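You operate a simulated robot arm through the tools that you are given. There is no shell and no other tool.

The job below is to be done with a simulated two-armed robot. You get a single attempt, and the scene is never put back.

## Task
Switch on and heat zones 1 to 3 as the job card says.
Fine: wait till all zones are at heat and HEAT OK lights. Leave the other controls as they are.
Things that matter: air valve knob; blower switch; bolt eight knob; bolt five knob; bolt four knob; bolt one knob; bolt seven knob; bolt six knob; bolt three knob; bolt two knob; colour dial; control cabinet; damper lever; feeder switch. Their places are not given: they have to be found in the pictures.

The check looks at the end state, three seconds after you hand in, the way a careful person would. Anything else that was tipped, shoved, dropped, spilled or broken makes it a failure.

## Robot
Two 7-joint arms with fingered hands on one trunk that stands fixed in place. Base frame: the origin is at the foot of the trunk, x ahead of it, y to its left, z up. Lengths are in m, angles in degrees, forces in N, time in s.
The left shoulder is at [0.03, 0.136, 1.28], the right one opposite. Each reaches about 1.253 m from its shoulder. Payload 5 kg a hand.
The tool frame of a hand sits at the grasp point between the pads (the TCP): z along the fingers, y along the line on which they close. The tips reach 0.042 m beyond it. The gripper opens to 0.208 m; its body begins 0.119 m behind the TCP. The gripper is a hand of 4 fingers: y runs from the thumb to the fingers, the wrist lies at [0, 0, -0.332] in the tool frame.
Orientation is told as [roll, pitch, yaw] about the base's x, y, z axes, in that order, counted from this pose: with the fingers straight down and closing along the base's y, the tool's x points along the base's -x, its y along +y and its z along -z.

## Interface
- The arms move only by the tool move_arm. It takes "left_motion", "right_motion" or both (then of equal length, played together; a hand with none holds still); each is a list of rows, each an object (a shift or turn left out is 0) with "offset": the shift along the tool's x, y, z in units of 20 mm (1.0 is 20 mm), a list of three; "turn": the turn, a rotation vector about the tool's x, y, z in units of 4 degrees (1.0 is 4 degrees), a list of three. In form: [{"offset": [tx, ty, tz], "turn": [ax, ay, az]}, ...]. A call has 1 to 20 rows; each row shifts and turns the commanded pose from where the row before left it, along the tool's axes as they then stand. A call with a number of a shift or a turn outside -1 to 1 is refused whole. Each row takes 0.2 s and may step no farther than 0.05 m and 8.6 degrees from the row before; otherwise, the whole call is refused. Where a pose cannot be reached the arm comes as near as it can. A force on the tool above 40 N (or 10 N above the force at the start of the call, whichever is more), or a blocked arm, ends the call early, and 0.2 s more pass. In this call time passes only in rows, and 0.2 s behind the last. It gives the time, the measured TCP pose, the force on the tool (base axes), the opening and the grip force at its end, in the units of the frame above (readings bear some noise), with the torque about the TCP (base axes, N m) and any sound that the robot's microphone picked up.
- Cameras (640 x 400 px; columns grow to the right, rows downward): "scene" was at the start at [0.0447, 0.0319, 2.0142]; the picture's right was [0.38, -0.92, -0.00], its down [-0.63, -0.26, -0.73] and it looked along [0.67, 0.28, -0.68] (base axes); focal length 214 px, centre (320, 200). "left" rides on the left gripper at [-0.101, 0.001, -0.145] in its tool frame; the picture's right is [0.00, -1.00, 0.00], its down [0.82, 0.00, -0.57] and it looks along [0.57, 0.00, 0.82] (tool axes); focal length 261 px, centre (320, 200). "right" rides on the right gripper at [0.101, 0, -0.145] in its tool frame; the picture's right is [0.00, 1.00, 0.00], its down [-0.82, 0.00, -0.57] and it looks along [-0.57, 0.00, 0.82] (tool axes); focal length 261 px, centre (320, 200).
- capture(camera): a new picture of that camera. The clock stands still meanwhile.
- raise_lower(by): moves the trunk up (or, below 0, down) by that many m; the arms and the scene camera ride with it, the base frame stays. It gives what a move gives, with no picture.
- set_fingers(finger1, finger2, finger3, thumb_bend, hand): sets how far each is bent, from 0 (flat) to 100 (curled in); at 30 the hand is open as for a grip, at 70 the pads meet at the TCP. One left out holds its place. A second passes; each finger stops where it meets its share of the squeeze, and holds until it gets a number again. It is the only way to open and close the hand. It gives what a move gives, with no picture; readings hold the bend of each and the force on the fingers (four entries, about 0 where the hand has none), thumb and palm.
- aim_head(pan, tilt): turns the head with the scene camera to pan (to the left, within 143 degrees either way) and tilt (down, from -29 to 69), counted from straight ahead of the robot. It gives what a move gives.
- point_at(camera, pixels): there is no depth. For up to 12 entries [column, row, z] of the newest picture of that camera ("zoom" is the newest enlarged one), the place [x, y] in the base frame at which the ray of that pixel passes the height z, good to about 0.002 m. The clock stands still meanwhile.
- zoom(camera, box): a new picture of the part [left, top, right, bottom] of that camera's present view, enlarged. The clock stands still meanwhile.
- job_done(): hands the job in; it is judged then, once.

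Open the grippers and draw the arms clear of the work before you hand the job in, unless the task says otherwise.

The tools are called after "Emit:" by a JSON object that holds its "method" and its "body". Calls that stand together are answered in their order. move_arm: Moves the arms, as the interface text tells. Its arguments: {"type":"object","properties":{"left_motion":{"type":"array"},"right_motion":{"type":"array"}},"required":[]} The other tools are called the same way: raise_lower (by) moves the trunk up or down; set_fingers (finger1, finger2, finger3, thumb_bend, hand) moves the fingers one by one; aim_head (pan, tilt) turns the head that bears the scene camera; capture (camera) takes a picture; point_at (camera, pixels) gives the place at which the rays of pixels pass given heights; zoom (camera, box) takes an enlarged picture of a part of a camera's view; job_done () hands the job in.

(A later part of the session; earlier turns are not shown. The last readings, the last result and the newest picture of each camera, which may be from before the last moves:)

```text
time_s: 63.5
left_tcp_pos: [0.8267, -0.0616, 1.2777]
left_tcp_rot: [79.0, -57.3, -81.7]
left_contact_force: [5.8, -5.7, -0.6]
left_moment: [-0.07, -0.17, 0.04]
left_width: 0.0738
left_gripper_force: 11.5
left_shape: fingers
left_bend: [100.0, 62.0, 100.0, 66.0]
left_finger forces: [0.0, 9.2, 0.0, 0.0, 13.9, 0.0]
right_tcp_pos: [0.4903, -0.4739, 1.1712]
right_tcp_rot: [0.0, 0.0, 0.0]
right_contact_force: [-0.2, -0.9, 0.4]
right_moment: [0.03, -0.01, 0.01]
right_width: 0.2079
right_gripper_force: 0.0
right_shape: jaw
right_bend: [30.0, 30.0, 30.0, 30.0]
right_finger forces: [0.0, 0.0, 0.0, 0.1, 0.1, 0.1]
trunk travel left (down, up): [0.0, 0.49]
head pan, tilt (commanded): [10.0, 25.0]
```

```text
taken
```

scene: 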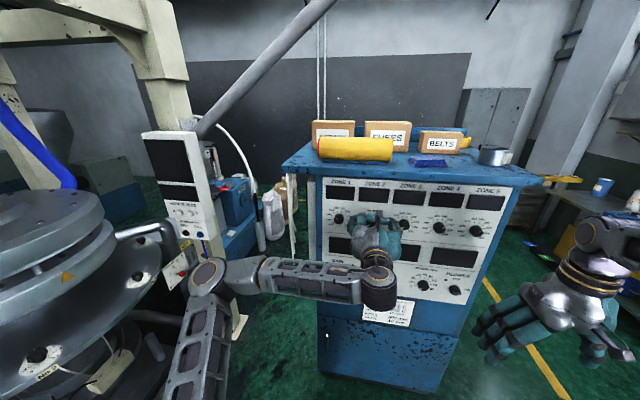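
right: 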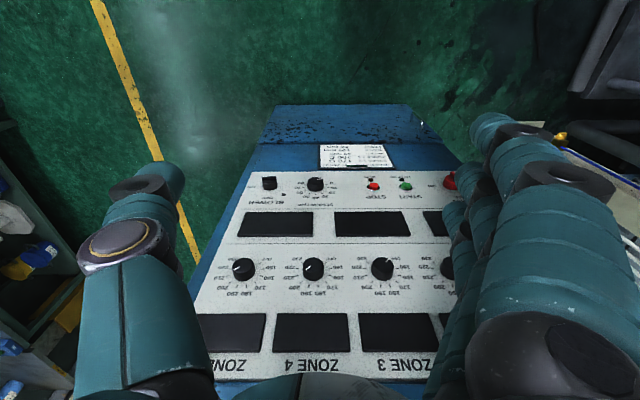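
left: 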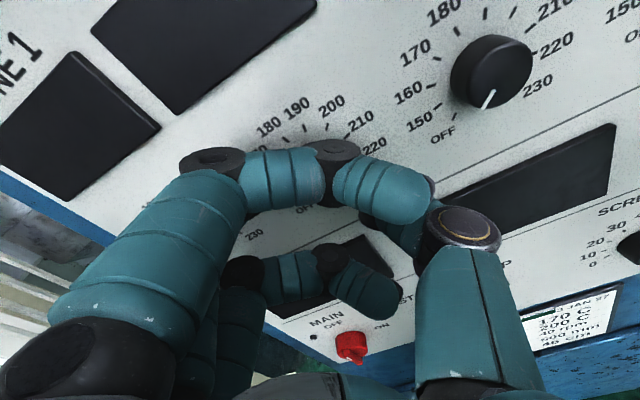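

Forces stay low. I turn the remaining 58 degrees to complete the quarter turn on zone 2.

Emit:
{"method": "move_arm", "body": {"left_motion": [{"turn": [0, 0, 1]}, {"turn": [0, 0, 1]}, {"turn": [0, 0, 1]}, {"turn": [0, 0, 1]}, {"turn": [0, 0, 1]}, {"turn": [0, 0, 1]}, {"turn": [0, 0, 1]}, {"turn": [0, 0, 1]}, {"turn": [0, 0, 1]}, {"turn": [0, 0, 1]}, {"turn": [0, 0, 1]}, {"turn": [0, 0, 1]}, {"turn": [0, 0, 1]}, {"turn": [0, 0, 1]}, {"turn": [0, 0, 0.6]}]}}

Emit:
{"method": "zoom", "body": {"camera": "scene", "box": [320, 180, 440, 260]}}

```text
time_s: 66.7
left_tcp_pos: [0.8266, -0.0613, 1.2786]
left_tcp_rot: [84.1, 0.6, -90.9]
left_contact_force: [-5.2, 1.0, -12.8]
left_moment: [-0.04, 0.38, 0.13]
left_width: 0.0736
left_gripper_force: 13.4
left_shape: fingers
left_bend: [100.0, 63.0, 100.0, 66.0]
left_finger forces: [0.1, 6.7, 0.0, 0.1, 19.8, 0.1]
right_tcp_pos: [0.4914, -0.4738, 1.1703]
right_tcp_rot: [0.0, 0.0, 0.0]
right_contact_force: [0.4, 0.0, -0.1]
right_moment: [-0.05, 0.03, 0.02]
right_width: 0.2082
right_gripper_force: 0.0
right_shape: jaw
right_bend: [30.0, 30.0, 30.0, 30.0]
right_finger forces: [0.1, 0.0, 0.1, 0.0, 0.1, 0.1]
trunk travel left (down, up): [0.0, 0.49]
head pan, tilt (commanded): [10.0, 25.0]
```

```text
5.00 times, centred on (380, 220) of scene
```

zoom: 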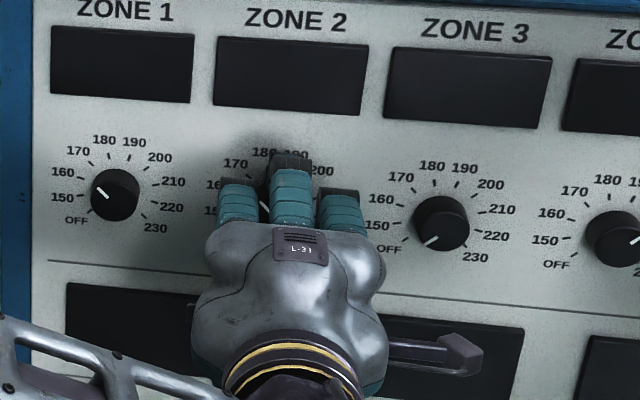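

The turn is done, and a white pointer shows at (262,208). I release gently to bend 58 and back off along the tool axis.

Emit:
{"method": "set_fingers", "body": {"hand": "left", "finger2": 58, "thumb_bend": 58}}

Emit:
{"method": "move_arm", "body": {"left_motion": [{"offset": [0, 0, -0.7]}, {"offset": [0, 0, -0.7]}, {"offset": [0, 0.4, -0.7]}, {"offset": [0, 0.8, -0.4]}, {"offset": [0, 0.8, -0.4]}]}}

Emit:
{"method": "zoom", "body": {"camera": "scene", "box": [320, 180, 440, 260]}}

```text
time_s: 67.7
left_tcp_pos: [0.8251, -0.0616, 1.2804]
left_tcp_rot: [84.2, 0.5, -90.9]
left_contact_force: [-11.0, -0.7, 2.0]
left_moment: [0.04, -0.54, 0.07]
left_width: 0.0786
left_gripper_force: 5.6
left_shape: fingers
left_bend: [100.0, 58.0, 100.0, 57.0]
left_finger forces: [0.0, 11.2, 0.0, 0.0, 0.0, 0.1]
right_tcp_pos: [0.4899, -0.4745, 1.1717]
right_tcp_rot: [0.0, 0.1, -0.1]
right_contact_force: [0.3, 0.3, -0.3]
right_moment: [-0.02, -0.01, -0.02]
right_width: 0.208
right_gripper_force: 0.1
right_shape: jaw
right_bend: [30.0, 30.0, 30.0, 30.0]
right_finger forces: [0.1, 0.0, 0.0, 0.0, 0.0, 0.0]
trunk travel left (down, up): [0.0, 0.49]
head pan, tilt (commanded): [10.0, 25.0]
```

```text
time_s: 68.9
left_tcp_pos: [0.7702, -0.0603, 1.3249]
left_tcp_rot: [84.2, 0.6, -91.1]
left_contact_force: [0.0, -0.2, -0.6]
left_moment: [0.01, -0.01, 0.0]
left_width: 0.0789
left_gripper_force: 0.0
left_shape: fingers
left_bend: [100.0, 57.0, 100.0, 57.0]
left_finger forces: [0.1, 0.1, 0.0, 0.1, 0.0, 0.1]
right_tcp_pos: [0.4904, -0.4737, 1.1732]
right_tcp_rot: [0.0, 0.0, 0.0]
right_contact_force: [-0.8, 0.4, 0.0]
right_moment: [-0.02, -0.07, -0.03]
right_width: 0.208
right_gripper_force: 0.0
right_shape: jaw
right_bend: [30.0, 30.0, 30.0, 30.0]
right_finger forces: [0.1, 0.1, 0.0, 0.0, 0.1, 0.0]
trunk travel left (down, up): [0.0, 0.49]
head pan, tilt (commanded): [10.0, 25.0]
```

```text
5.00 times, centred on (380, 220) of scene
```

zoom: 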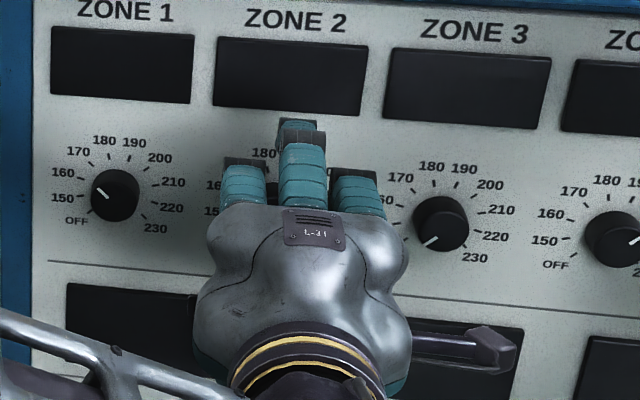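

Zone 2 is released and the hand is clear. I roll back 80 degrees here.

Emit:
{"method": "move_arm", "body": {"left_motion": [{"turn": [0, 0, -1]}, {"turn": [0, 0, -1]}, {"turn": [0, 0, -1]}, {"turn": [0, 0, -1]}, {"turn": [0, 0, -1]}, {"turn": [0, 0, -1]}, {"turn": [0, 0, -1]}, {"turn": [0, 0, -1]}, {"turn": [0, 0, -1]}, {"turn": [0, 0, -1]}, {"turn": [0, 0, -1]}, {"turn": [0, 0, -1]}, {"turn": [0, 0, -1]}, {"turn": [0, 0, -1]}, {"turn": [0, 0, -1]}, {"turn": [0, 0, -1]}, {"turn": [0, 0, -1]}, {"turn": [0, 0, -1]}, {"turn": [0, 0, -1]}, {"turn": [0, 0, -1]}]}}

Emit:
{"method": "capture", "body": {"camera": "scene"}}

```text
time_s: 73.1
left_tcp_pos: [0.7728, -0.0609, 1.3242]
left_tcp_rot: [60.7, -78.0, -62.2]
left_contact_force: [0.8, 0.0, 0.5]
left_moment: [0.0, 0.05, -0.03]
left_width: 0.0786
left_gripper_force: 0.0
left_shape: fingers
left_bend: [100.0, 57.0, 100.0, 57.0]
left_finger forces: [0.0, 0.0, 0.0, 0.0, 0.0, 0.0]
right_tcp_pos: [0.4924, -0.4737, 1.1715]
right_tcp_rot: [0.0, 0.0, -0.1]
right_contact_force: [0.3, 0.4, -0.9]
right_moment: [-0.02, 0.04, -0.01]
right_width: 0.2077
right_gripper_force: 0.1
right_shape: jaw
right_bend: [30.0, 30.0, 30.0, 30.0]
right_finger forces: [0.1, 0.1, 0.0, 0.1, 0.0, 0.0]
trunk travel left (down, up): [0.0, 0.49]
head pan, tilt (commanded): [10.0, 25.0]
```

```text
taken
```

scene: 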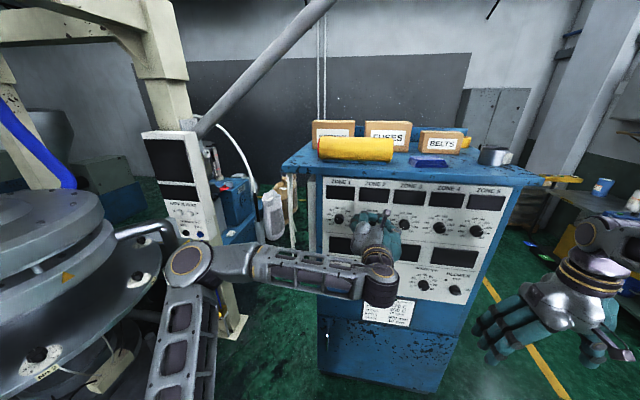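

The path to zone 3 is free; the right hand stays over 0.2 m away. I finish the roll-back and shift right by 0.134 m.

Emit:
{"method": "move_arm", "body": {"left_motion": [{"turn": [0, 0, -1]}, {"turn": [0, 0, -1]}, {"turn": [0, 0, -0.6]}, {"offset": [0, -0.96, 0]}, {"offset": [0, -0.96, 0]}, {"offset": [0, -0.96, 0]}, {"offset": [0, -0.96, 0]}, {"offset": [0, -0.96, 0]}, {"offset": [0, -0.96, 0]}, {"offset": [0, -0.96, 0]}]}}

Emit:
{"method": "capture", "body": {"camera": "left"}}

Emit:
{"method": "zoom", "body": {"camera": "scene", "box": [350, 195, 395, 230]}}

Emit:
{"method": "capture", "body": {"camera": "scene"}}

```text
time_s: 75.3
left_tcp_pos: [0.7727, -0.197, 1.3229]
left_tcp_rot: [2.5, -84.2, -3.4]
left_contact_force: [-0.4, -0.8, -0.7]
left_moment: [0.0, 0.01, 0.06]
left_width: 0.0786
left_gripper_force: 0.1
left_shape: fingers
left_bend: [100.0, 57.0, 100.0, 57.0]
left_finger forces: [0.0, 0.0, 0.1, 0.0, 0.0, 0.0]
right_tcp_pos: [0.4908, -0.4748, 1.1712]
right_tcp_rot: [0.0, 0.0, 0.0]
right_contact_force: [-0.3, 0.7, 0.1]
right_moment: [0.1, -0.01, 0.03]
right_width: 0.2081
right_gripper_force: 0.1
right_shape: jaw
right_bend: [30.0, 30.0, 30.0, 30.0]
right_finger forces: [0.0, 0.0, 0.0, 0.1, 0.1, 0.0]
trunk travel left (down, up): [0.0, 0.49]
head pan, tilt (commanded): [10.0, 25.0]
```

```text
taken
```

left: 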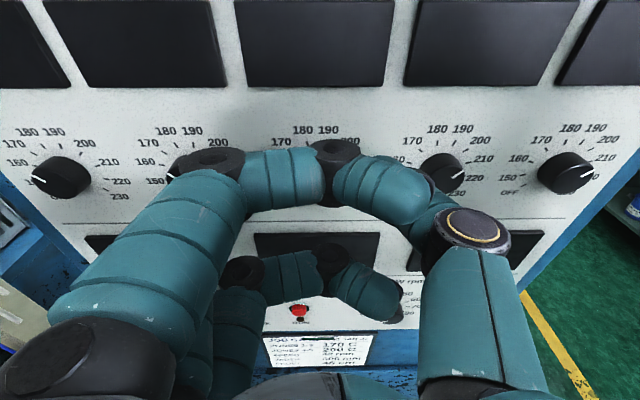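

```text
11.43 times, centred on (372, 212) of scene
```

zoom: 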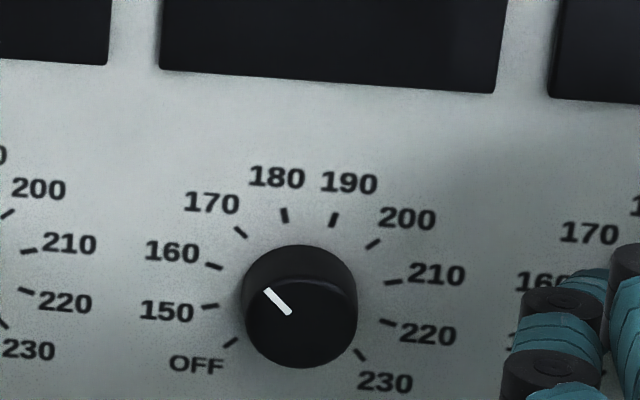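

```text
taken
```

scene: 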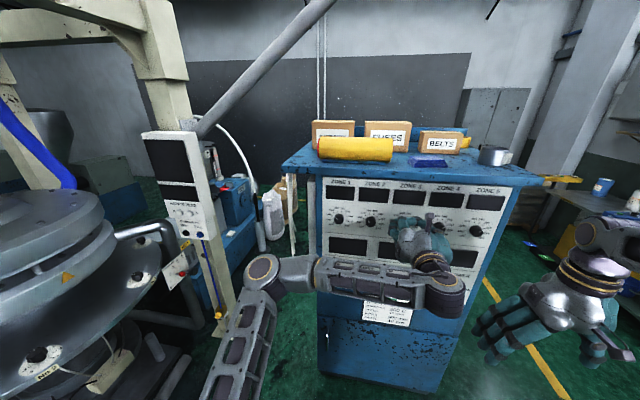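

Zone 2's pointer lies along its 170 tick too (about 169-170). At zone 3 the dial is centred near column 317; I go down and forward to the standoff.

Emit:
{"method": "move_arm", "body": {"left_motion": [{"offset": [0.697, 0.03, 0.363]}, {"offset": [0.697, 0.03, 0.363]}, {"offset": [0.697, 0.03, 0.363]}]}}

Emit:
{"method": "capture", "body": {"camera": "left"}}

```text
time_s: 76.1
left_tcp_pos: [0.7884, -0.1942, 1.2808]
left_tcp_rot: [1.9, -84.1, -2.9]
left_contact_force: [-0.1, -1.0, -0.1]
left_moment: [0.01, -0.01, 0.01]
left_width: 0.0788
left_gripper_force: 0.0
left_shape: fingers
left_bend: [100.0, 57.0, 100.0, 57.0]
left_finger forces: [0.0, 0.1, 0.0, 0.0, 0.1, 0.1]
right_tcp_pos: [0.4929, -0.4739, 1.171]
right_tcp_rot: [0.0, -0.1, 0.0]
right_contact_force: [0.0, 1.2, 0.8]
right_moment: [0.03, 0.07, -0.03]
right_width: 0.208
right_gripper_force: 0.1
right_shape: jaw
right_bend: [30.0, 30.0, 30.0, 30.0]
right_finger forces: [0.0, 0.0, 0.0, 0.1, 0.0, 0.1]
trunk travel left (down, up): [0.0, 0.49]
head pan, tilt (commanded): [10.0, 25.0]
```

```text
taken
```

left: 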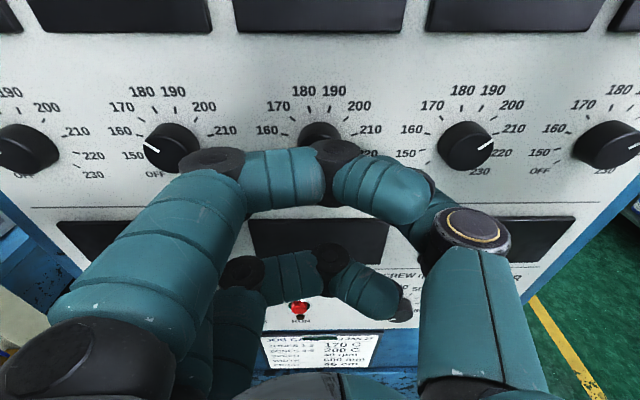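

Zone 3's dial is centred at column 319. I open the pinch slightly and close in by 36 mm along +x.

Emit:
{"method": "set_fingers", "body": {"hand": "left", "finger2": 52, "thumb_bend": 52}}

Emit:
{"method": "move_arm", "body": {"left_motion": [{"offset": [-0.045, -0.02, 0.6]}, {"offset": [-0.045, -0.02, 0.6]}, {"offset": [-0.045, -0.02, 0.6]}]}}

```text
time_s: 77.1
left_tcp_pos: [0.7878, -0.1933, 1.2807]
left_tcp_rot: [2.0, -84.2, -2.9]
left_contact_force: [0.8, -0.3, 0.4]
left_moment: [-0.01, 0.0, 0.0]
left_width: 0.0825
left_gripper_force: 0.0
left_shape: fingers
left_bend: [100.0, 52.0, 100.0, 52.0]
left_finger forces: [0.1, 0.0, 0.0, 0.0, 0.0, 0.0]
right_tcp_pos: [0.4913, -0.4754, 1.1715]
right_tcp_rot: [0.0, -0.1, 0.0]
right_contact_force: [-1.6, 0.0, 0.1]
right_moment: [-0.02, 0.0, 0.02]
right_width: 0.2078
right_gripper_force: 0.2
right_shape: jaw
right_bend: [30.0, 30.0, 30.0, 30.0]
right_finger forces: [0.1, 0.0, 0.1, 0.1, 0.0, 0.0]
trunk travel left (down, up): [0.0, 0.49]
head pan, tilt (commanded): [10.0, 25.0]
```

```text
time_s: 77.9
left_tcp_pos: [0.8249, -0.1963, 1.2808]
left_tcp_rot: [1.9, -84.0, -2.9]
left_contact_force: [0.0, 0.1, -0.1]
left_moment: [0.0, 0.0, 0.0]
left_width: 0.0828
left_gripper_force: 0.1
left_shape: fingers
left_bend: [100.0, 52.0, 100.0, 52.0]
left_finger forces: [0.0, 0.1, 0.0, 0.0, 0.0, 0.0]
right_tcp_pos: [0.4921, -0.474, 1.1705]
right_tcp_rot: [0.0, -0.1, 0.0]
right_contact_force: [0.1, 0.3, 0.1]
right_moment: [-0.01, 0.03, -0.03]
right_width: 0.2079
right_gripper_force: 0.0
right_shape: jaw
right_bend: [30.0, 30.0, 30.0, 30.0]
right_finger forces: [0.1, 0.0, 0.0, 0.0, 0.0, 0.0]
trunk travel left (down, up): [0.0, 0.49]
head pan, tilt (commanded): [10.0, 25.0]
```

The pose (0.8249,-0.1963,1.2808) is as wanted and free of contact. I close on the zone 3 knob and begin the turn.

Emit:
{"method": "set_fingers", "body": {"hand": "left", "finger2": 70, "thumb_bend": 70}}

Emit:
{"method": "move_arm", "body": {"left_motion": [{"turn": [0, 0, 1]}, {"turn": [0, 0, 1]}, {"turn": [0, 0, 1]}, {"turn": [0, 0, 1]}, {"turn": [0, 0, 1]}, {"turn": [0, 0, 1]}, {"turn": [0, 0, 1]}, {"turn": [0, 0, 1]}]}}

```text
time_s: 78.9
left_tcp_pos: [0.8233, -0.1969, 1.28]
left_tcp_rot: [2.1, -84.2, -3.2]
left_contact_force: [5.3, -5.1, 3.0]
left_moment: [-0.08, -0.14, -0.02]
left_width: 0.0733
left_gripper_force: 11.1
left_shape: fingers
left_bend: [100.0, 62.0, 100.0, 66.0]
left_finger forces: [0.0, 8.9, 0.0, 0.0, 13.6, 0.0]
right_tcp_pos: [0.4909, -0.4744, 1.1719]
right_tcp_rot: [0.0, 0.0, 0.0]
right_contact_force: [0.9, 0.4, 0.9]
right_moment: [0.0, 0.02, -0.01]
right_width: 0.2079
right_gripper_force: 0.1
right_shape: jaw
right_bend: [30.0, 30.0, 30.0, 30.0]
right_finger forces: [0.0, 0.0, 0.0, 0.1, 0.1, 0.0]
trunk travel left (down, up): [0.0, 0.49]
head pan, tilt (commanded): [10.0, 25.0]
```

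```text
time_s: 80.7
left_tcp_pos: [0.8224, -0.1965, 1.2796]
left_tcp_rot: [79.2, -57.2, -81.8]
left_contact_force: [4.5, -9.7, 4.2]
left_moment: [-0.08, -0.16, -0.31]
left_width: 0.0734
left_gripper_force: 10.0
left_shape: fingers
left_bend: [100.0, 63.0, 100.0, 67.0]
left_finger forces: [0.1, 8.1, 0.0, 0.0, 12.2, 0.0]
right_tcp_pos: [0.4908, -0.4751, 1.1706]
right_tcp_rot: [0.0, 0.0, -0.1]
right_contact_force: [-0.2, 0.2, -0.5]
right_moment: [-0.01, 0.0, -0.01]
right_width: 0.2077
right_gripper_force: 0.0
right_shape: jaw
right_bend: [30.0, 30.0, 30.0, 30.0]
right_finger forces: [0.1, 0.1, 0.0, 0.0, 0.1, 0.0]
trunk travel left (down, up): [0.0, 0.49]
head pan, tilt (commanded): [10.0, 25.0]
```

The grip turns steadily as on the other zones. I complete the quarter turn on zone 3.

Emit:
{"method": "move_arm", "body": {"left_motion": [{"turn": [0, 0, 1]}, {"turn": [0, 0, 1]}, {"turn": [0, 0, 1]}, {"turn": [0, 0, 1]}, {"turn": [0, 0, 1]}, {"turn": [0, 0, 1]}, {"turn": [0, 0, 1]}, {"turn": [0, 0, 1]}, {"turn": [0, 0, 1]}, {"turn": [0, 0, 1]}, {"turn": [0, 0, 1]}, {"turn": [0, 0, 1]}, {"turn": [0, 0, 1]}, {"turn": [0, 0, 1]}, {"turn": [0, 0, 0.8]}]}}

Emit:
{"method": "zoom", "body": {"camera": "scene", "box": [350, 180, 470, 260]}}

```text
time_s: 83.9
left_tcp_pos: [0.8219, -0.1957, 1.2779]
left_tcp_rot: [84.1, 1.4, -91.1]
left_contact_force: [-3.3, -7.9, -10.7]
left_moment: [-0.06, 0.36, -0.15]
left_width: 0.0734
left_gripper_force: 12.7
left_shape: fingers
left_bend: [100.0, 63.0, 100.0, 67.0]
left_finger forces: [0.0, 7.8, 0.0, 0.1, 17.9, 0.0]
right_tcp_pos: [0.4909, -0.4751, 1.1714]
right_tcp_rot: [0.1, 0.0, 0.0]
right_contact_force: [-0.5, 0.2, 0.7]
right_moment: [0.0, -0.03, 0.02]
right_width: 0.2076
right_gripper_force: 0.0
right_shape: jaw
right_bend: [30.0, 30.0, 30.0, 30.0]
right_finger forces: [0.0, 0.1, 0.0, 0.0, 0.1, 0.0]
trunk travel left (down, up): [0.0, 0.49]
head pan, tilt (commanded): [10.0, 25.0]
```

```text
5.00 times, centred on (410, 220) of scene
```

zoom: 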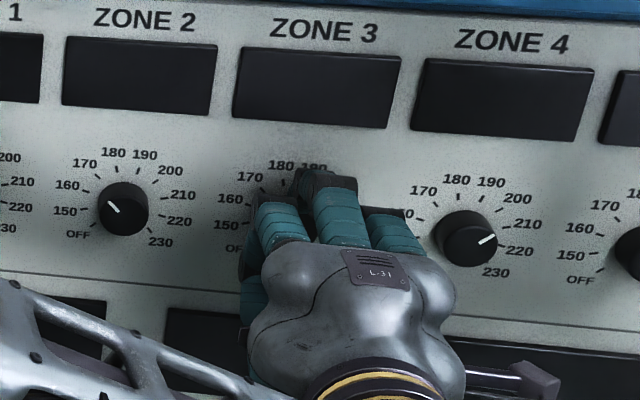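

The turn is complete. I release to bend 60 and back off along the tool axis, then upwards.

Emit:
{"method": "set_fingers", "body": {"hand": "left", "finger2": 60, "thumb_bend": 58}}

Emit:
{"method": "move_arm", "body": {"left_motion": [{"offset": [0, 0, -0.7]}, {"offset": [0, 0, -0.7]}, {"offset": [0, 0.4, -0.7]}, {"offset": [0, 0.8, -0.4]}, {"offset": [0, 0.8, -0.4]}]}}

Emit:
{"method": "capture", "body": {"camera": "scene"}}

```text
time_s: 84.9
left_tcp_pos: [0.8233, -0.1956, 1.2799]
left_tcp_rot: [84.2, 1.3, -91.1]
left_contact_force: [-0.3, 0.1, -1.2]
left_moment: [-0.02, 0.01, 0.0]
left_width: 0.0789
left_gripper_force: 0.0
left_shape: fingers
left_bend: [100.0, 60.0, 100.0, 57.0]
left_finger forces: [0.1, 0.0, 0.0, 0.1, 0.0, 0.0]
right_tcp_pos: [0.4904, -0.4747, 1.1721]
right_tcp_rot: [0.0, -0.1, 0.0]
right_contact_force: [-0.4, 1.0, 0.1]
right_moment: [-0.02, -0.01, 0.01]
right_width: 0.2077
right_gripper_force: 0.0
right_shape: jaw
right_bend: [30.0, 30.0, 30.0, 30.0]
right_finger forces: [0.0, 0.1, 0.1, 0.0, 0.1, 0.1]
trunk travel left (down, up): [0.0, 0.49]
head pan, tilt (commanded): [10.0, 25.0]
```

```text
time_s: 86.1
left_tcp_pos: [0.7688, -0.1965, 1.3247]
left_tcp_rot: [84.2, 1.4, -91.1]
left_contact_force: [-1.1, 0.1, -0.2]
left_moment: [-0.01, 0.01, 0.0]
left_width: 0.0789
left_gripper_force: 0.1
left_shape: fingers
left_bend: [100.0, 60.0, 100.0, 57.0]
left_finger forces: [0.0, 0.0, 0.0, 0.0, 0.0, 0.1]
right_tcp_pos: [0.4905, -0.474, 1.1717]
right_tcp_rot: [0.0, 0.1, 0.0]
right_contact_force: [-0.6, -0.3, -0.5]
right_moment: [-0.04, -0.09, 0.05]
right_width: 0.2079
right_gripper_force: 0.0
right_shape: jaw
right_bend: [30.0, 30.0, 30.0, 30.0]
right_finger forces: [0.1, 0.1, 0.1, 0.0, 0.1, 0.1]
trunk travel left (down, up): [0.0, 0.49]
head pan, tilt (commanded): [10.0, 25.0]
```

```text
taken
```

scene: 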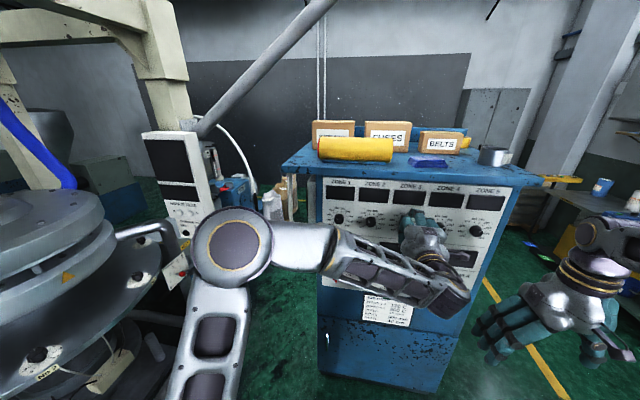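

Zone 3 is released; the hand is clear at x 0.769. I roll the hand back by 80 degrees.

Emit:
{"method": "move_arm", "body": {"left_motion": [{"turn": [0, 0, -1]}, {"turn": [0, 0, -1]}, {"turn": [0, 0, -1]}, {"turn": [0, 0, -1]}, {"turn": [0, 0, -1]}, {"turn": [0, 0, -1]}, {"turn": [0, 0, -1]}, {"turn": [0, 0, -1]}, {"turn": [0, 0, -1]}, {"turn": [0, 0, -1]}, {"turn": [0, 0, -1]}, {"turn": [0, 0, -1]}, {"turn": [0, 0, -1]}, {"turn": [0, 0, -1]}, {"turn": [0, 0, -1]}, {"turn": [0, 0, -1]}, {"turn": [0, 0, -1]}, {"turn": [0, 0, -1]}, {"turn": [0, 0, -1]}, {"turn": [0, 0, -1]}]}}

Emit:
{"method": "move_arm", "body": {"left_motion": [{"turn": [0, 0, -1]}, {"turn": [0, 0, -1]}, {"turn": [0, 0, -0.8]}, {"offset": [0, 0.98, 0]}, {"offset": [0, 0.98, 0]}, {"offset": [0, 0.98, 0]}, {"offset": [0, 0.98, 0]}, {"offset": [0, 0.98, 0]}, {"offset": [0, 0.98, 0]}, {"offset": [0, 0.98, 0]}, {"offset": [0, 0.98, 0]}, {"offset": [0, 0.98, 0]}, {"offset": [0, 0.98, 0]}, {"offset": [0, 0.98, 0]}, {"offset": [0, 0.98, 0]}, {"offset": [0, 0.98, 0]}, {"offset": [0, 0.98, 0]}]}}

Emit:
{"method": "capture", "body": {"camera": "scene"}}

Emit:
{"method": "zoom", "body": {"camera": "scene", "box": [380, 195, 425, 230]}}

Emit:
{"method": "zoom", "body": {"camera": "scene", "box": [420, 200, 500, 250]}}

```text
time_s: 90.3
left_tcp_pos: [0.7693, -0.1948, 1.3257]
left_tcp_rot: [62.5, -77.2, -63.9]
left_contact_force: [0.5, 0.9, 0.0]
left_moment: [-0.02, 0.04, -0.04]
left_width: 0.079
left_gripper_force: 0.1
left_shape: fingers
left_bend: [100.0, 60.0, 100.0, 57.0]
left_finger forces: [0.0, 0.0, 0.0, 0.0, 0.1, 0.0]
right_tcp_pos: [0.4915, -0.4742, 1.1728]
right_tcp_rot: [0.0, 0.1, 0.0]
right_contact_force: [-0.4, 0.6, -0.7]
right_moment: [-0.04, 0.05, 0.0]
right_width: 0.208
right_gripper_force: 0.0
right_shape: jaw
right_bend: [30.0, 30.0, 30.0, 30.0]
right_finger forces: [0.1, 0.0, 0.0, 0.0, 0.0, 0.0]
trunk travel left (down, up): [0.0, 0.49]
head pan, tilt (commanded): [10.0, 25.0]
```

```text
time_s: 93.9
left_tcp_pos: [0.774, 0.0794, 1.3275]
left_tcp_rot: [1.8, -84.1, -2.9]
left_contact_force: [-0.1, 0.0, 0.0]
left_moment: [-0.03, -0.01, -0.03]
left_width: 0.0788
left_gripper_force: 0.1
left_shape: fingers
left_bend: [100.0, 60.0, 100.0, 57.0]
left_finger forces: [0.0, 0.1, 0.0, 0.0, 0.1, 0.0]
right_tcp_pos: [0.4907, -0.4727, 1.172]
right_tcp_rot: [0.0, 0.0, -0.1]
right_contact_force: [0.2, 0.3, -0.2]
right_moment: [-0.06, -0.01, 0.0]
right_width: 0.2076
right_gripper_force: 0.0
right_shape: jaw
right_bend: [30.0, 30.0, 30.0, 30.0]
right_finger forces: [0.1, 0.0, 0.0, 0.0, 0.0, 0.0]
trunk travel left (down, up): [0.0, 0.49]
head pan, tilt (commanded): [10.0, 25.0]
```

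```text
taken
```

scene: 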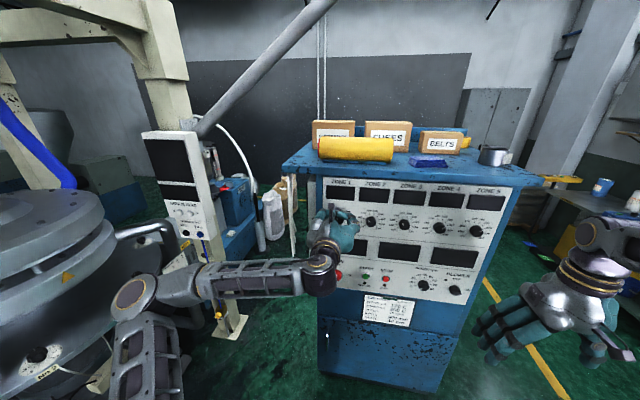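

```text
11.43 times, centred on (402, 212) of scene
```

zoom: 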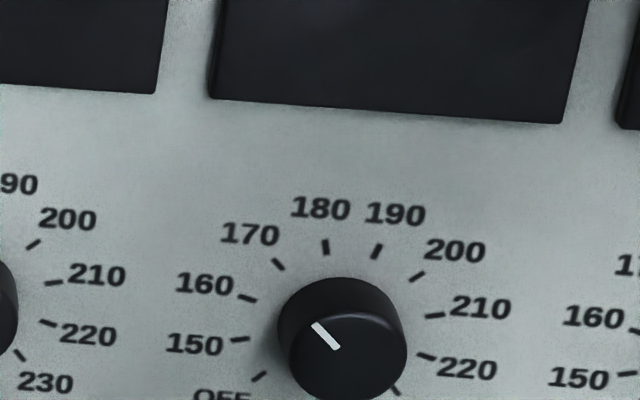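

```text
8.00 times, centred on (460, 225) of scene
```

zoom: 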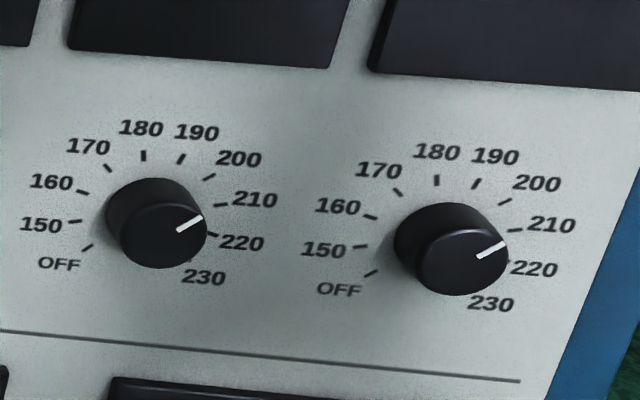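

Zone 3 reads about 169-170, and zones 4-5 stay at 200. For MAIN (z 0.95) I test how far down the left hand can go from here at a safe distance from the panel.

Emit:
{"method": "move_arm", "body": {"left_motion": [{"offset": [0.95, 0, -0.2]}, {"offset": [0.95, 0, -0.2]}, {"offset": [0.95, 0, -0.2]}, {"offset": [0.95, 0, 0]}, {"offset": [0.95, 0, 0]}]}}

Emit:
{"method": "capture", "body": {"camera": "scene"}}

```text
time_s: 95.1
left_tcp_pos: [0.7541, 0.0812, 1.2329]
left_tcp_rot: [1.5, -84.2, -2.6]
left_contact_force: [-0.3, -0.2, -0.3]
left_moment: [0.02, -0.01, -0.03]
left_width: 0.0788
left_gripper_force: 0.0
left_shape: fingers
left_bend: [100.0, 60.0, 100.0, 57.0]
left_finger forces: [0.1, 0.0, 0.0, 0.0, 0.1, 0.1]
right_tcp_pos: [0.4914, -0.4739, 1.1712]
right_tcp_rot: [0.0, 0.0, 0.0]
right_contact_force: [0.0, 0.1, -0.2]
right_moment: [-0.02, 0.02, -0.01]
right_width: 0.2077
right_gripper_force: 0.0
right_shape: jaw
right_bend: [30.0, 30.0, 30.0, 30.0]
right_finger forces: [0.1, 0.1, 0.0, 0.0, 0.1, 0.0]
trunk travel left (down, up): [0.0, 0.49]
head pan, tilt (commanded): [10.0, 25.0]
```

```text
taken
```

scene: 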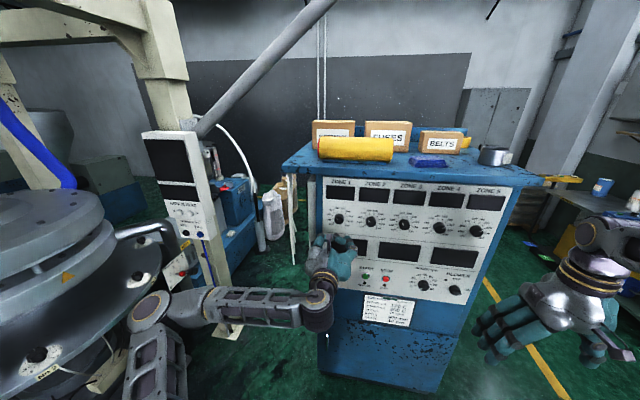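

The arm followed down to z 1.233 without trouble, so level reaching lower is possible with this elbow. I continue down in steps at x 0.75.

Emit:
{"method": "move_arm", "body": {"left_motion": [{"offset": [0.95, 0, 0.1]}, {"offset": [0.95, 0, 0.1]}, {"offset": [0.95, 0, 0.1]}, {"offset": [0.95, 0, 0.1]}, {"offset": [0.95, 0, 0.1]}, {"offset": [0.95, 0, 0.1]}]}}

Emit:
{"method": "capture", "body": {"camera": "scene"}}

Emit:
{"method": "capture", "body": {"camera": "left"}}

```text
time_s: 96.5
left_tcp_pos: [0.7486, 0.091, 1.1809]
left_tcp_rot: [2.9, -82.9, -4.1]
left_contact_force: [-0.1, -0.2, 0.4]
left_moment: [0.01, 0.03, -0.01]
left_width: 0.0788
left_gripper_force: 0.0
left_shape: fingers
left_bend: [100.0, 60.0, 100.0, 57.0]
left_finger forces: [0.0, 0.1, 0.0, 0.1, 0.1, 0.0]
left hand out of reach, approached as far as the arm can: row 3, 4, 5, 6
right_tcp_pos: [0.4904, -0.4741, 1.1728]
right_tcp_rot: [-0.1, 0.0, 0.0]
right_contact_force: [0.0, 0.7, 0.0]
right_moment: [0.02, -0.02, 0.0]
right_width: 0.2077
right_gripper_force: 0.0
right_shape: jaw
right_bend: [30.0, 30.0, 30.0, 30.0]
right_finger forces: [0.0, 0.0, 0.0, 0.0, 0.0, 0.1]
trunk travel left (down, up): [0.0, 0.49]
head pan, tilt (commanded): [10.0, 25.0]
```

```text
taken
```

scene: 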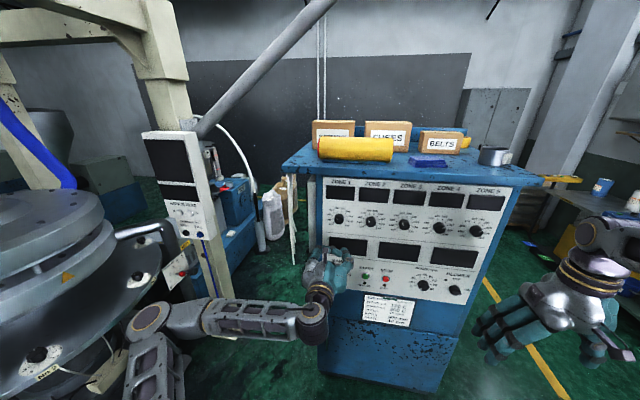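

```text
taken
```

left: 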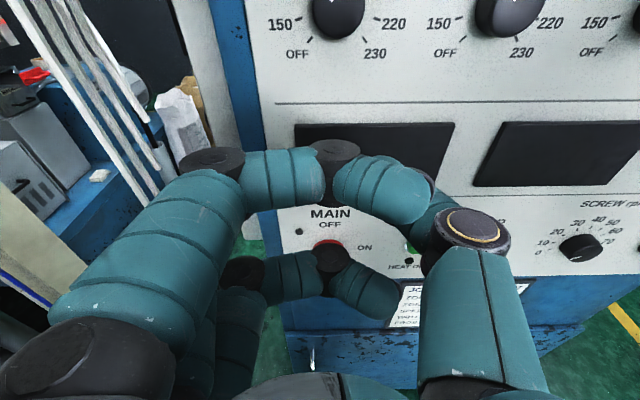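

The arm stops near z 1.18 here because it is folded too far. Further right there is more room, so I rise slightly and move the hand right to y about -0.2, staying 7 cm off the panel.

Emit:
{"method": "move_arm", "body": {"left_motion": [{"offset": [-0.95, 0, 0]}, {"offset": [-0.95, 0, 0]}, {"offset": [0, -1, 0]}, {"offset": [0, -1, 0]}, {"offset": [0, -1, 0]}, {"offset": [0, -1, 0]}, {"offset": [0, -1, 0]}, {"offset": [0, -1, 0]}, {"offset": [0, -1, 0]}, {"offset": [0, -1, 0]}, {"offset": [0, -1, 0]}, {"offset": [0, -1, 0]}, {"offset": [0, -1, 0]}, {"offset": [0, -1, 0]}, {"offset": [0, -1, 0]}, {"offset": [0, -1, 0]}]}}

Emit:
{"method": "capture", "body": {"camera": "scene"}}

```text
time_s: 99.9
left_tcp_pos: [0.7458, -0.1806, 1.2494]
left_tcp_rot: [4.6, -83.7, -5.7]
left_contact_force: [0.6, -0.5, -0.7]
left_moment: [-0.01, -0.01, 0.03]
left_width: 0.079
left_gripper_force: 0.0
left_shape: fingers
left_bend: [100.0, 60.0, 100.0, 57.0]
left_finger forces: [0.1, 0.1, 0.0, 0.0, 0.1, 0.1]
left hand out of reach, approached as far as the arm can: row 10, 11, 12, 13, 14, 15, 16
right_tcp_pos: [0.4923, -0.4753, 1.1724]
right_tcp_rot: [0.0, -0.1, 0.0]
right_contact_force: [-1.2, 0.2, 0.9]
right_moment: [0.04, 0.0, 0.01]
right_width: 0.2077
right_gripper_force: 0.1
right_shape: jaw
right_bend: [30.0, 30.0, 30.0, 30.0]
right_finger forces: [0.0, 0.0, 0.0, 0.1, 0.0, 0.0]
trunk travel left (down, up): [0.0, 0.49]
head pan, tilt (commanded): [10.0, 25.0]
```

```text
taken
```

scene: 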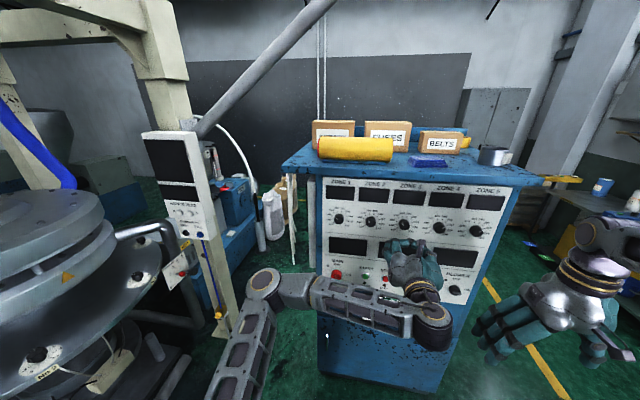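

Rightwards at this height the wrist reaches its limit as well. I return left to y about 0.08 and there tilt the hand downwards, since a downward-pointing hand keeps the wrist farther out while passing the shoulder's height.

Emit:
{"method": "move_arm", "body": {"left_motion": [{"offset": [0, 1, 0]}, {"offset": [0, 1, 0]}, {"offset": [0, 1, 0]}, {"offset": [0, 1, 0]}, {"offset": [0, 1, 0]}, {"offset": [0, 1, 0]}, {"offset": [0, 1, 0]}, {"offset": [0, 1, 0]}, {"offset": [0, 1, 0]}, {"offset": [0, 1, 0]}, {"offset": [0, 1, 0]}, {"offset": [0, 1, 0]}, {"offset": [0, 1, 0]}]}}

Emit:
{"method": "move_arm", "body": {"left_motion": [{"offset": [0.8, 0, 0], "turn": [0, 0.75, 0]}, {"offset": [0.8, 0, 0], "turn": [0, 0.75, 0]}, {"offset": [0.8, 0, 0], "turn": [0, 0.75, 0]}, {"offset": [0.8, 0, 0], "turn": [0, 0.75, 0]}, {"offset": [0.8, 0, 0], "turn": [0, 0.75, 0]}, {"offset": [0.8, 0, 0], "turn": [0, 0.75, 0]}]}}

Emit:
{"method": "capture", "body": {"camera": "scene"}}

```text
time_s: 102.7
left_tcp_pos: [0.7516, 0.0781, 1.2536]
left_tcp_rot: [1.8, -84.3, -2.8]
left_contact_force: [-0.5, 0.3, 0.2]
left_moment: [0.03, 0.03, -0.05]
left_width: 0.079
left_gripper_force: 0.1
left_shape: fingers
left_bend: [100.0, 60.0, 100.0, 57.0]
left_finger forces: [0.0, 0.0, 0.0, 0.0, 0.0, 0.0]
right_tcp_pos: [0.4909, -0.4733, 1.1712]
right_tcp_rot: [0.0, 0.0, 0.0]
right_contact_force: [0.2, 0.2, 0.1]
right_moment: [-0.07, 0.0, 0.01]
right_width: 0.2079
right_gripper_force: 0.1
right_shape: jaw
right_bend: [30.0, 30.0, 30.0, 30.0]
right_finger forces: [0.1, 0.1, 0.0, 0.0, 0.0, 0.0]
trunk travel left (down, up): [0.0, 0.49]
head pan, tilt (commanded): [10.0, 25.0]
```

```text
time_s: 104.1
left_tcp_pos: [0.728, 0.0816, 1.1589]
left_tcp_rot: [0.6, -66.2, -1.4]
left_contact_force: [-0.4, 0.1, 0.0]
left_moment: [0.02, 0.02, 0.01]
left_width: 0.0787
left_gripper_force: 0.0
left_shape: fingers
left_bend: [100.0, 60.0, 100.0, 57.0]
left_finger forces: [0.0, 0.0, 0.0, 0.0, 0.0, 0.0]
right_tcp_pos: [0.4903, -0.4752, 1.1726]
right_tcp_rot: [0.1, -0.1, 0.0]
right_contact_force: [-0.3, 0.2, 0.9]
right_moment: [0.05, 0.01, 0.02]
right_width: 0.2077
right_gripper_force: 0.1
right_shape: jaw
right_bend: [30.0, 30.0, 30.0, 30.0]
right_finger forces: [0.1, 0.1, 0.0, 0.0, 0.0, 0.1]
trunk travel left (down, up): [0.0, 0.49]
head pan, tilt (commanded): [10.0, 25.0]
```

```text
taken
```

scene: 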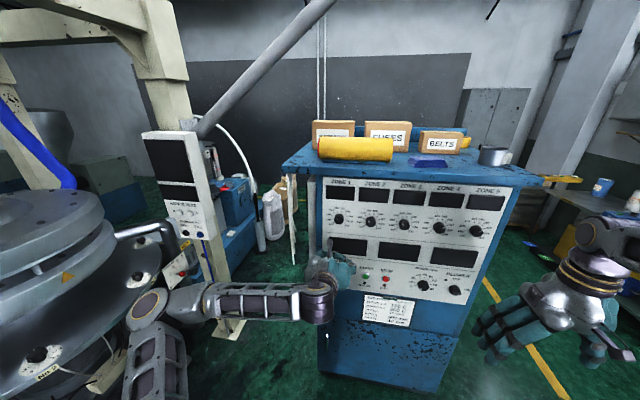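

Tilting down works: pitch -66 at z 1.159. I tilt further to about -54, then move forward and down at that tilt.

Emit:
{"method": "move_arm", "body": {"left_motion": [{"offset": [0.8, 0, 0], "turn": [0, 0.75, 0]}, {"offset": [0.8, 0, 0], "turn": [0, 0.75, 0]}, {"offset": [0.8, 0, 0.2], "turn": [0, 0.75, 0]}, {"offset": [0.8, 0, 0.2], "turn": [0, 0.75, 0]}, {"offset": [0.3, 0, 0.95]}, {"offset": [0.3, 0, 0.95]}, {"offset": [0.3, 0, 0.95]}]}}

Emit:
{"method": "capture", "body": {"camera": "scene"}}

Emit:
{"method": "capture", "body": {"camera": "left"}}

```text
time_s: 105.7
left_tcp_pos: [0.7416, 0.0784, 1.0509]
left_tcp_rot: [0.4, -54.1, -1.2]
left_contact_force: [0.8, 0.8, 0.3]
left_moment: [0.0, -0.03, -0.03]
left_width: 0.0788
left_gripper_force: 0.0
left_shape: fingers
left_bend: [100.0, 60.0, 100.0, 57.0]
left_finger forces: [0.1, 0.0, 0.0, 0.0, 0.1, 0.1]
right_tcp_pos: [0.4921, -0.4737, 1.1717]
right_tcp_rot: [0.0, 0.0, -0.1]
right_contact_force: [-0.4, -0.7, 0.7]
right_moment: [0.01, 0.03, -0.03]
right_width: 0.2078
right_gripper_force: 0.1
right_shape: jaw
right_bend: [30.0, 30.0, 30.0, 30.0]
right_finger forces: [0.0, 0.0, 0.0, 0.0, 0.0, 0.1]
trunk travel left (down, up): [0.0, 0.49]
head pan, tilt (commanded): [10.0, 25.0]
```

```text
taken
```

scene: 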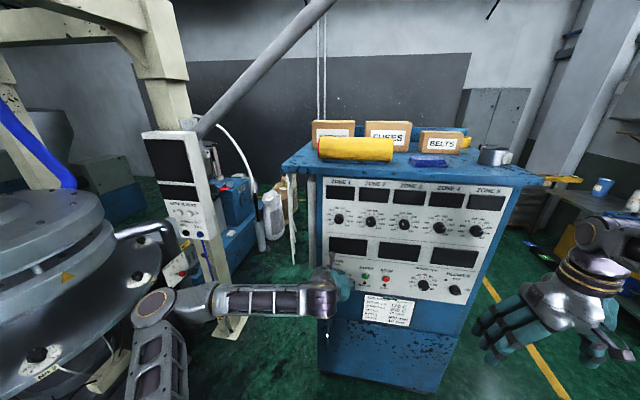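

```text
taken
```

left: 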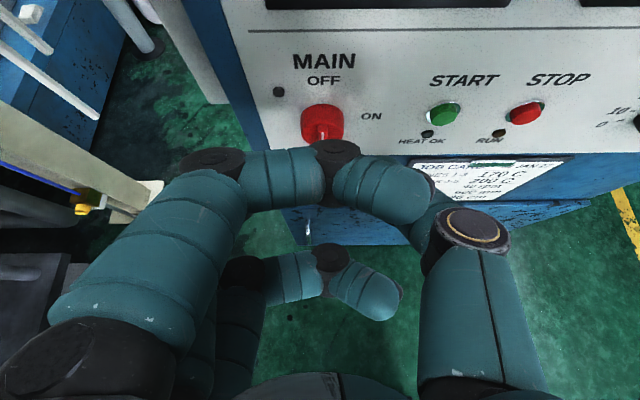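

The hand reaches the MAIN area well at tilt -54; MAIN is visible at (322,120). To get room for a more level approach I raise the trunk by 0.3; the hand stays 10 cm off the panel.

Emit:
{"method": "raise_lower", "body": {"by": 0.3}}

Emit:
{"method": "aim_head", "body": {"pan": 10, "tilt": 38}}

Emit:
{"method": "capture", "body": {"camera": "scene"}}

```text
time_s: 108.7
left_tcp_pos: [0.741, 0.0799, 1.3504]
left_tcp_rot: [0.2, -54.2, -1.3]
left_contact_force: [0.3, -0.5, -0.3]
left_moment: [0.0, -0.01, 0.04]
left_width: 0.0791
left_gripper_force: 0.0
left_shape: fingers
left_bend: [100.0, 60.0, 100.0, 57.0]
left_finger forces: [0.0, 0.0, 0.1, 0.1, 0.1, 0.0]
right_tcp_pos: [0.4909, -0.4736, 1.4709]
right_tcp_rot: [0.1, 0.0, 0.0]
right_contact_force: [0.3, -0.5, -0.3]
right_moment: [-0.01, 0.0, 0.0]
right_width: 0.2079
right_gripper_force: 0.0
right_shape: jaw
right_bend: [30.0, 30.0, 30.0, 30.0]
right_finger forces: [0.1, 0.1, 0.0, 0.0, 0.0, 0.0]
trunk travel left (down, up): [-0.3, 0.19]
head pan, tilt (commanded): [10.0, 25.0]
```

```text
time_s: 109.4
left_tcp_pos: [0.7409, 0.0796, 1.3514]
left_tcp_rot: [0.2, -54.2, -1.1]
left_contact_force: [-0.2, -0.2, -0.3]
left_moment: [0.01, -0.02, 0.0]
left_width: 0.0787
left_gripper_force: 0.1
left_shape: fingers
left_bend: [100.0, 60.0, 100.0, 57.0]
left_finger forces: [0.1, 0.0, 0.1, 0.0, 0.0, 0.0]
right_tcp_pos: [0.4911, -0.4739, 1.4722]
right_tcp_rot: [0.0, 0.0, 0.0]
right_contact_force: [0.3, -0.9, 0.6]
right_moment: [-0.04, 0.02, 0.01]
right_width: 0.2078
right_gripper_force: 0.1
right_shape: jaw
right_bend: [30.0, 30.0, 30.0, 30.0]
right_finger forces: [0.1, 0.0, 0.0, 0.1, 0.0, 0.1]
trunk travel left (down, up): [-0.3, 0.19]
head pan, tilt (commanded): [10.0, 38.0]
```

```text
taken
```

scene: 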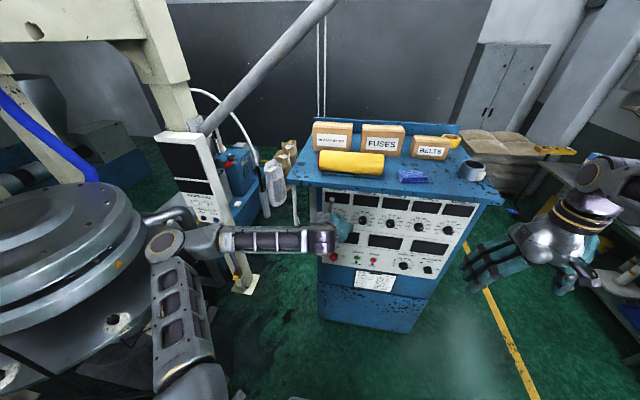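

The hand is at z 1.351 and clear of everything. I lower it at this tilt by 0.18 m and check.

Emit:
{"method": "move_arm", "body": {"left_motion": [{"offset": [0.77, 0, 0.645]}, {"offset": [0.77, 0, 0.645]}, {"offset": [0.77, 0, 0.645]}, {"offset": [0.77, 0, 0.645]}, {"offset": [0.77, 0, 0.645]}, {"offset": [0.77, 0, 0.645]}, {"offset": [0.77, 0, 0.645]}, {"offset": [0.77, 0, 0.645]}, {"offset": [0.77, 0, 0.645]}]}}

Emit:
{"method": "capture", "body": {"camera": "scene"}}

```text
time_s: 111.4
left_tcp_pos: [0.7535, 0.0795, 1.1706]
left_tcp_rot: [0.5, -54.2, -1.2]
left_contact_force: [0.1, 0.1, -0.8]
left_moment: [-0.02, 0.01, -0.02]
left_width: 0.0786
left_gripper_force: 0.0
left_shape: fingers
left_bend: [100.0, 60.0, 100.0, 57.0]
left_finger forces: [0.0, 0.1, 0.1, 0.1, 0.0, 0.0]
right_tcp_pos: [0.4914, -0.4738, 1.4719]
right_tcp_rot: [0.1, 0.1, 0.0]
right_contact_force: [0.5, -0.2, 0.1]
right_moment: [0.02, 0.01, -0.02]
right_width: 0.208
right_gripper_force: 0.0
right_shape: jaw
right_bend: [30.0, 30.0, 30.0, 30.0]
right_finger forces: [0.0, 0.0, 0.0, 0.0, 0.1, 0.0]
trunk travel left (down, up): [-0.3, 0.19]
head pan, tilt (commanded): [10.0, 38.0]
```

```text
taken
```

scene: 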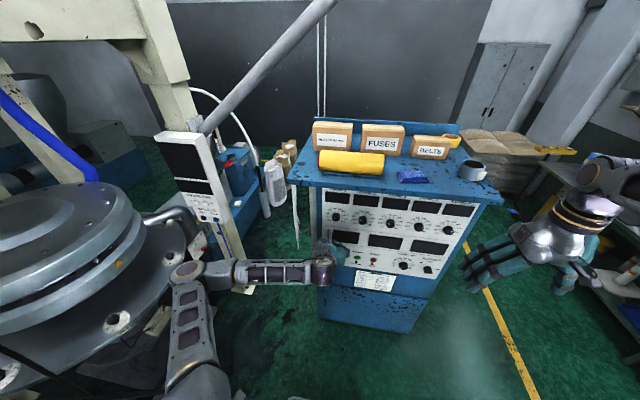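

The arm lowered cleanly to z 1.171; the elbow at (188,270) is still inside of the die flange. I lower by another 0.16 m and check both views.

Emit:
{"method": "move_arm", "body": {"left_motion": [{"offset": [0.77, 0, 0.645]}, {"offset": [0.77, 0, 0.645]}, {"offset": [0.77, 0, 0.645]}, {"offset": [0.77, 0, 0.645]}, {"offset": [0.77, 0, 0.645]}, {"offset": [0.77, 0, 0.645]}]}}

Emit:
{"method": "capture", "body": {"camera": "scene"}}

Emit:
{"method": "capture", "body": {"camera": "left"}}

```text
time_s: 112.8
left_tcp_pos: [0.7719, 0.083, 1.0708]
left_tcp_rot: [0.3, -53.2, -1.5]
left_contact_force: [-0.4, 0.9, -0.6]
left_moment: [0.02, 0.0, -0.04]
left_width: 0.0786
left_gripper_force: 0.0
left_shape: fingers
left_bend: [100.0, 60.0, 100.0, 57.0]
left_finger forces: [0.1, 0.1, 0.0, 0.0, 0.0, 0.0]
left hand out of reach, approached as far as the arm can: row 5, 6
right_tcp_pos: [0.4903, -0.474, 1.4707]
right_tcp_rot: [0.0, -0.1, 0.0]
right_contact_force: [-0.7, 0.2, -0.2]
right_moment: [0.0, 0.02, 0.01]
right_width: 0.208
right_gripper_force: 0.1
right_shape: jaw
right_bend: [30.0, 30.0, 30.0, 30.0]
right_finger forces: [0.0, 0.0, 0.0, 0.0, 0.0, 0.1]
trunk travel left (down, up): [-0.3, 0.19]
head pan, tilt (commanded): [10.0, 38.0]
```

```text
taken
```

scene: 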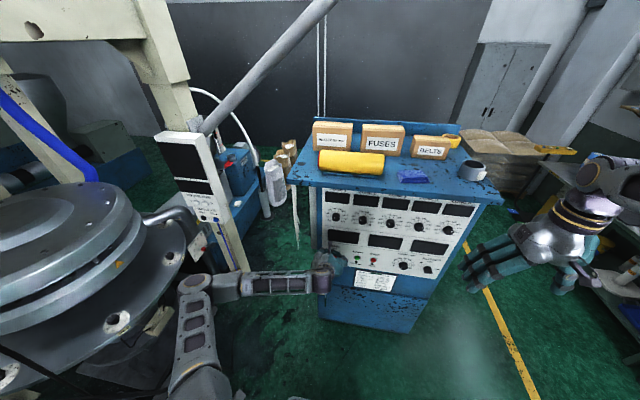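

```text
taken
```

left: 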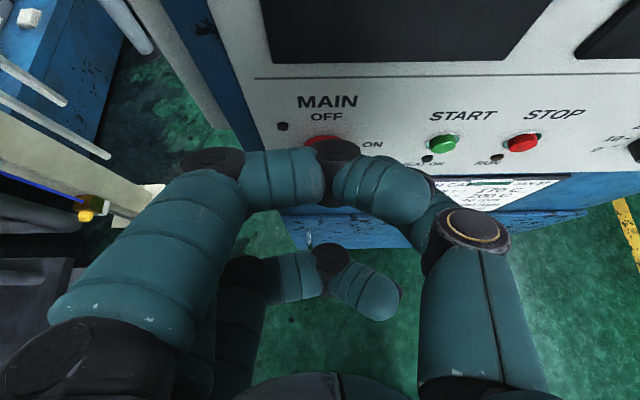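

The arm is folded to its limit just as the wrist passes the shoulder's height. I tilt the hand more downwards in place (to about -40), which moves the wrist outwards, then lower on.

Emit:
{"method": "move_arm", "body": {"left_motion": [{"turn": [0, 0.85, 0]}, {"turn": [0, 0.85, 0]}, {"turn": [0, 0.85, 0]}, {"turn": [0, 0.85, 0]}, {"offset": [0.643, 0, 0.766]}, {"offset": [0.643, 0, 0.766]}, {"offset": [0.643, 0, 0.766]}, {"offset": [0.643, 0, 0.766]}, {"offset": [0.643, 0, 0.766]}]}}

Emit:
{"method": "capture", "body": {"camera": "scene"}}

Emit:
{"method": "capture", "body": {"camera": "left"}}

```text
time_s: 114.8
left_tcp_pos: [0.7748, 0.0837, 0.9702]
left_tcp_rot: [0.3, -40.5, -1.1]
left_contact_force: [0.8, -0.3, -0.8]
left_moment: [0.04, 0.02, -0.04]
left_width: 0.0789
left_gripper_force: 0.0
left_shape: fingers
left_bend: [100.0, 60.0, 100.0, 57.0]
left_finger forces: [0.1, 0.0, 0.1, 0.0, 0.1, 0.0]
right_tcp_pos: [0.4924, -0.4742, 1.4712]
right_tcp_rot: [0.0, 0.0, 0.0]
right_contact_force: [0.5, -0.9, -0.1]
right_moment: [0.0, 0.02, -0.01]
right_width: 0.2077
right_gripper_force: 0.0
right_shape: jaw
right_bend: [30.0, 30.0, 30.0, 30.0]
right_finger forces: [0.0, 0.0, 0.0, 0.0, 0.0, 0.1]
trunk travel left (down, up): [-0.3, 0.19]
head pan, tilt (commanded): [10.0, 38.0]
```

```text
taken
```

scene: 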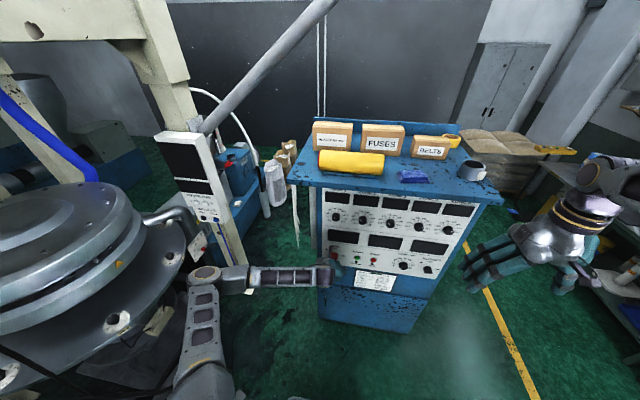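

```text
taken
```

left: 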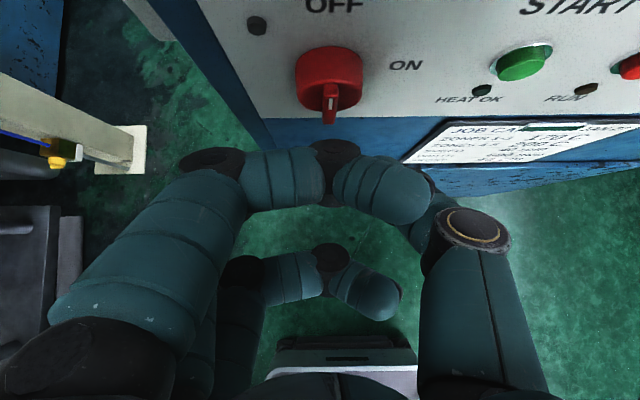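

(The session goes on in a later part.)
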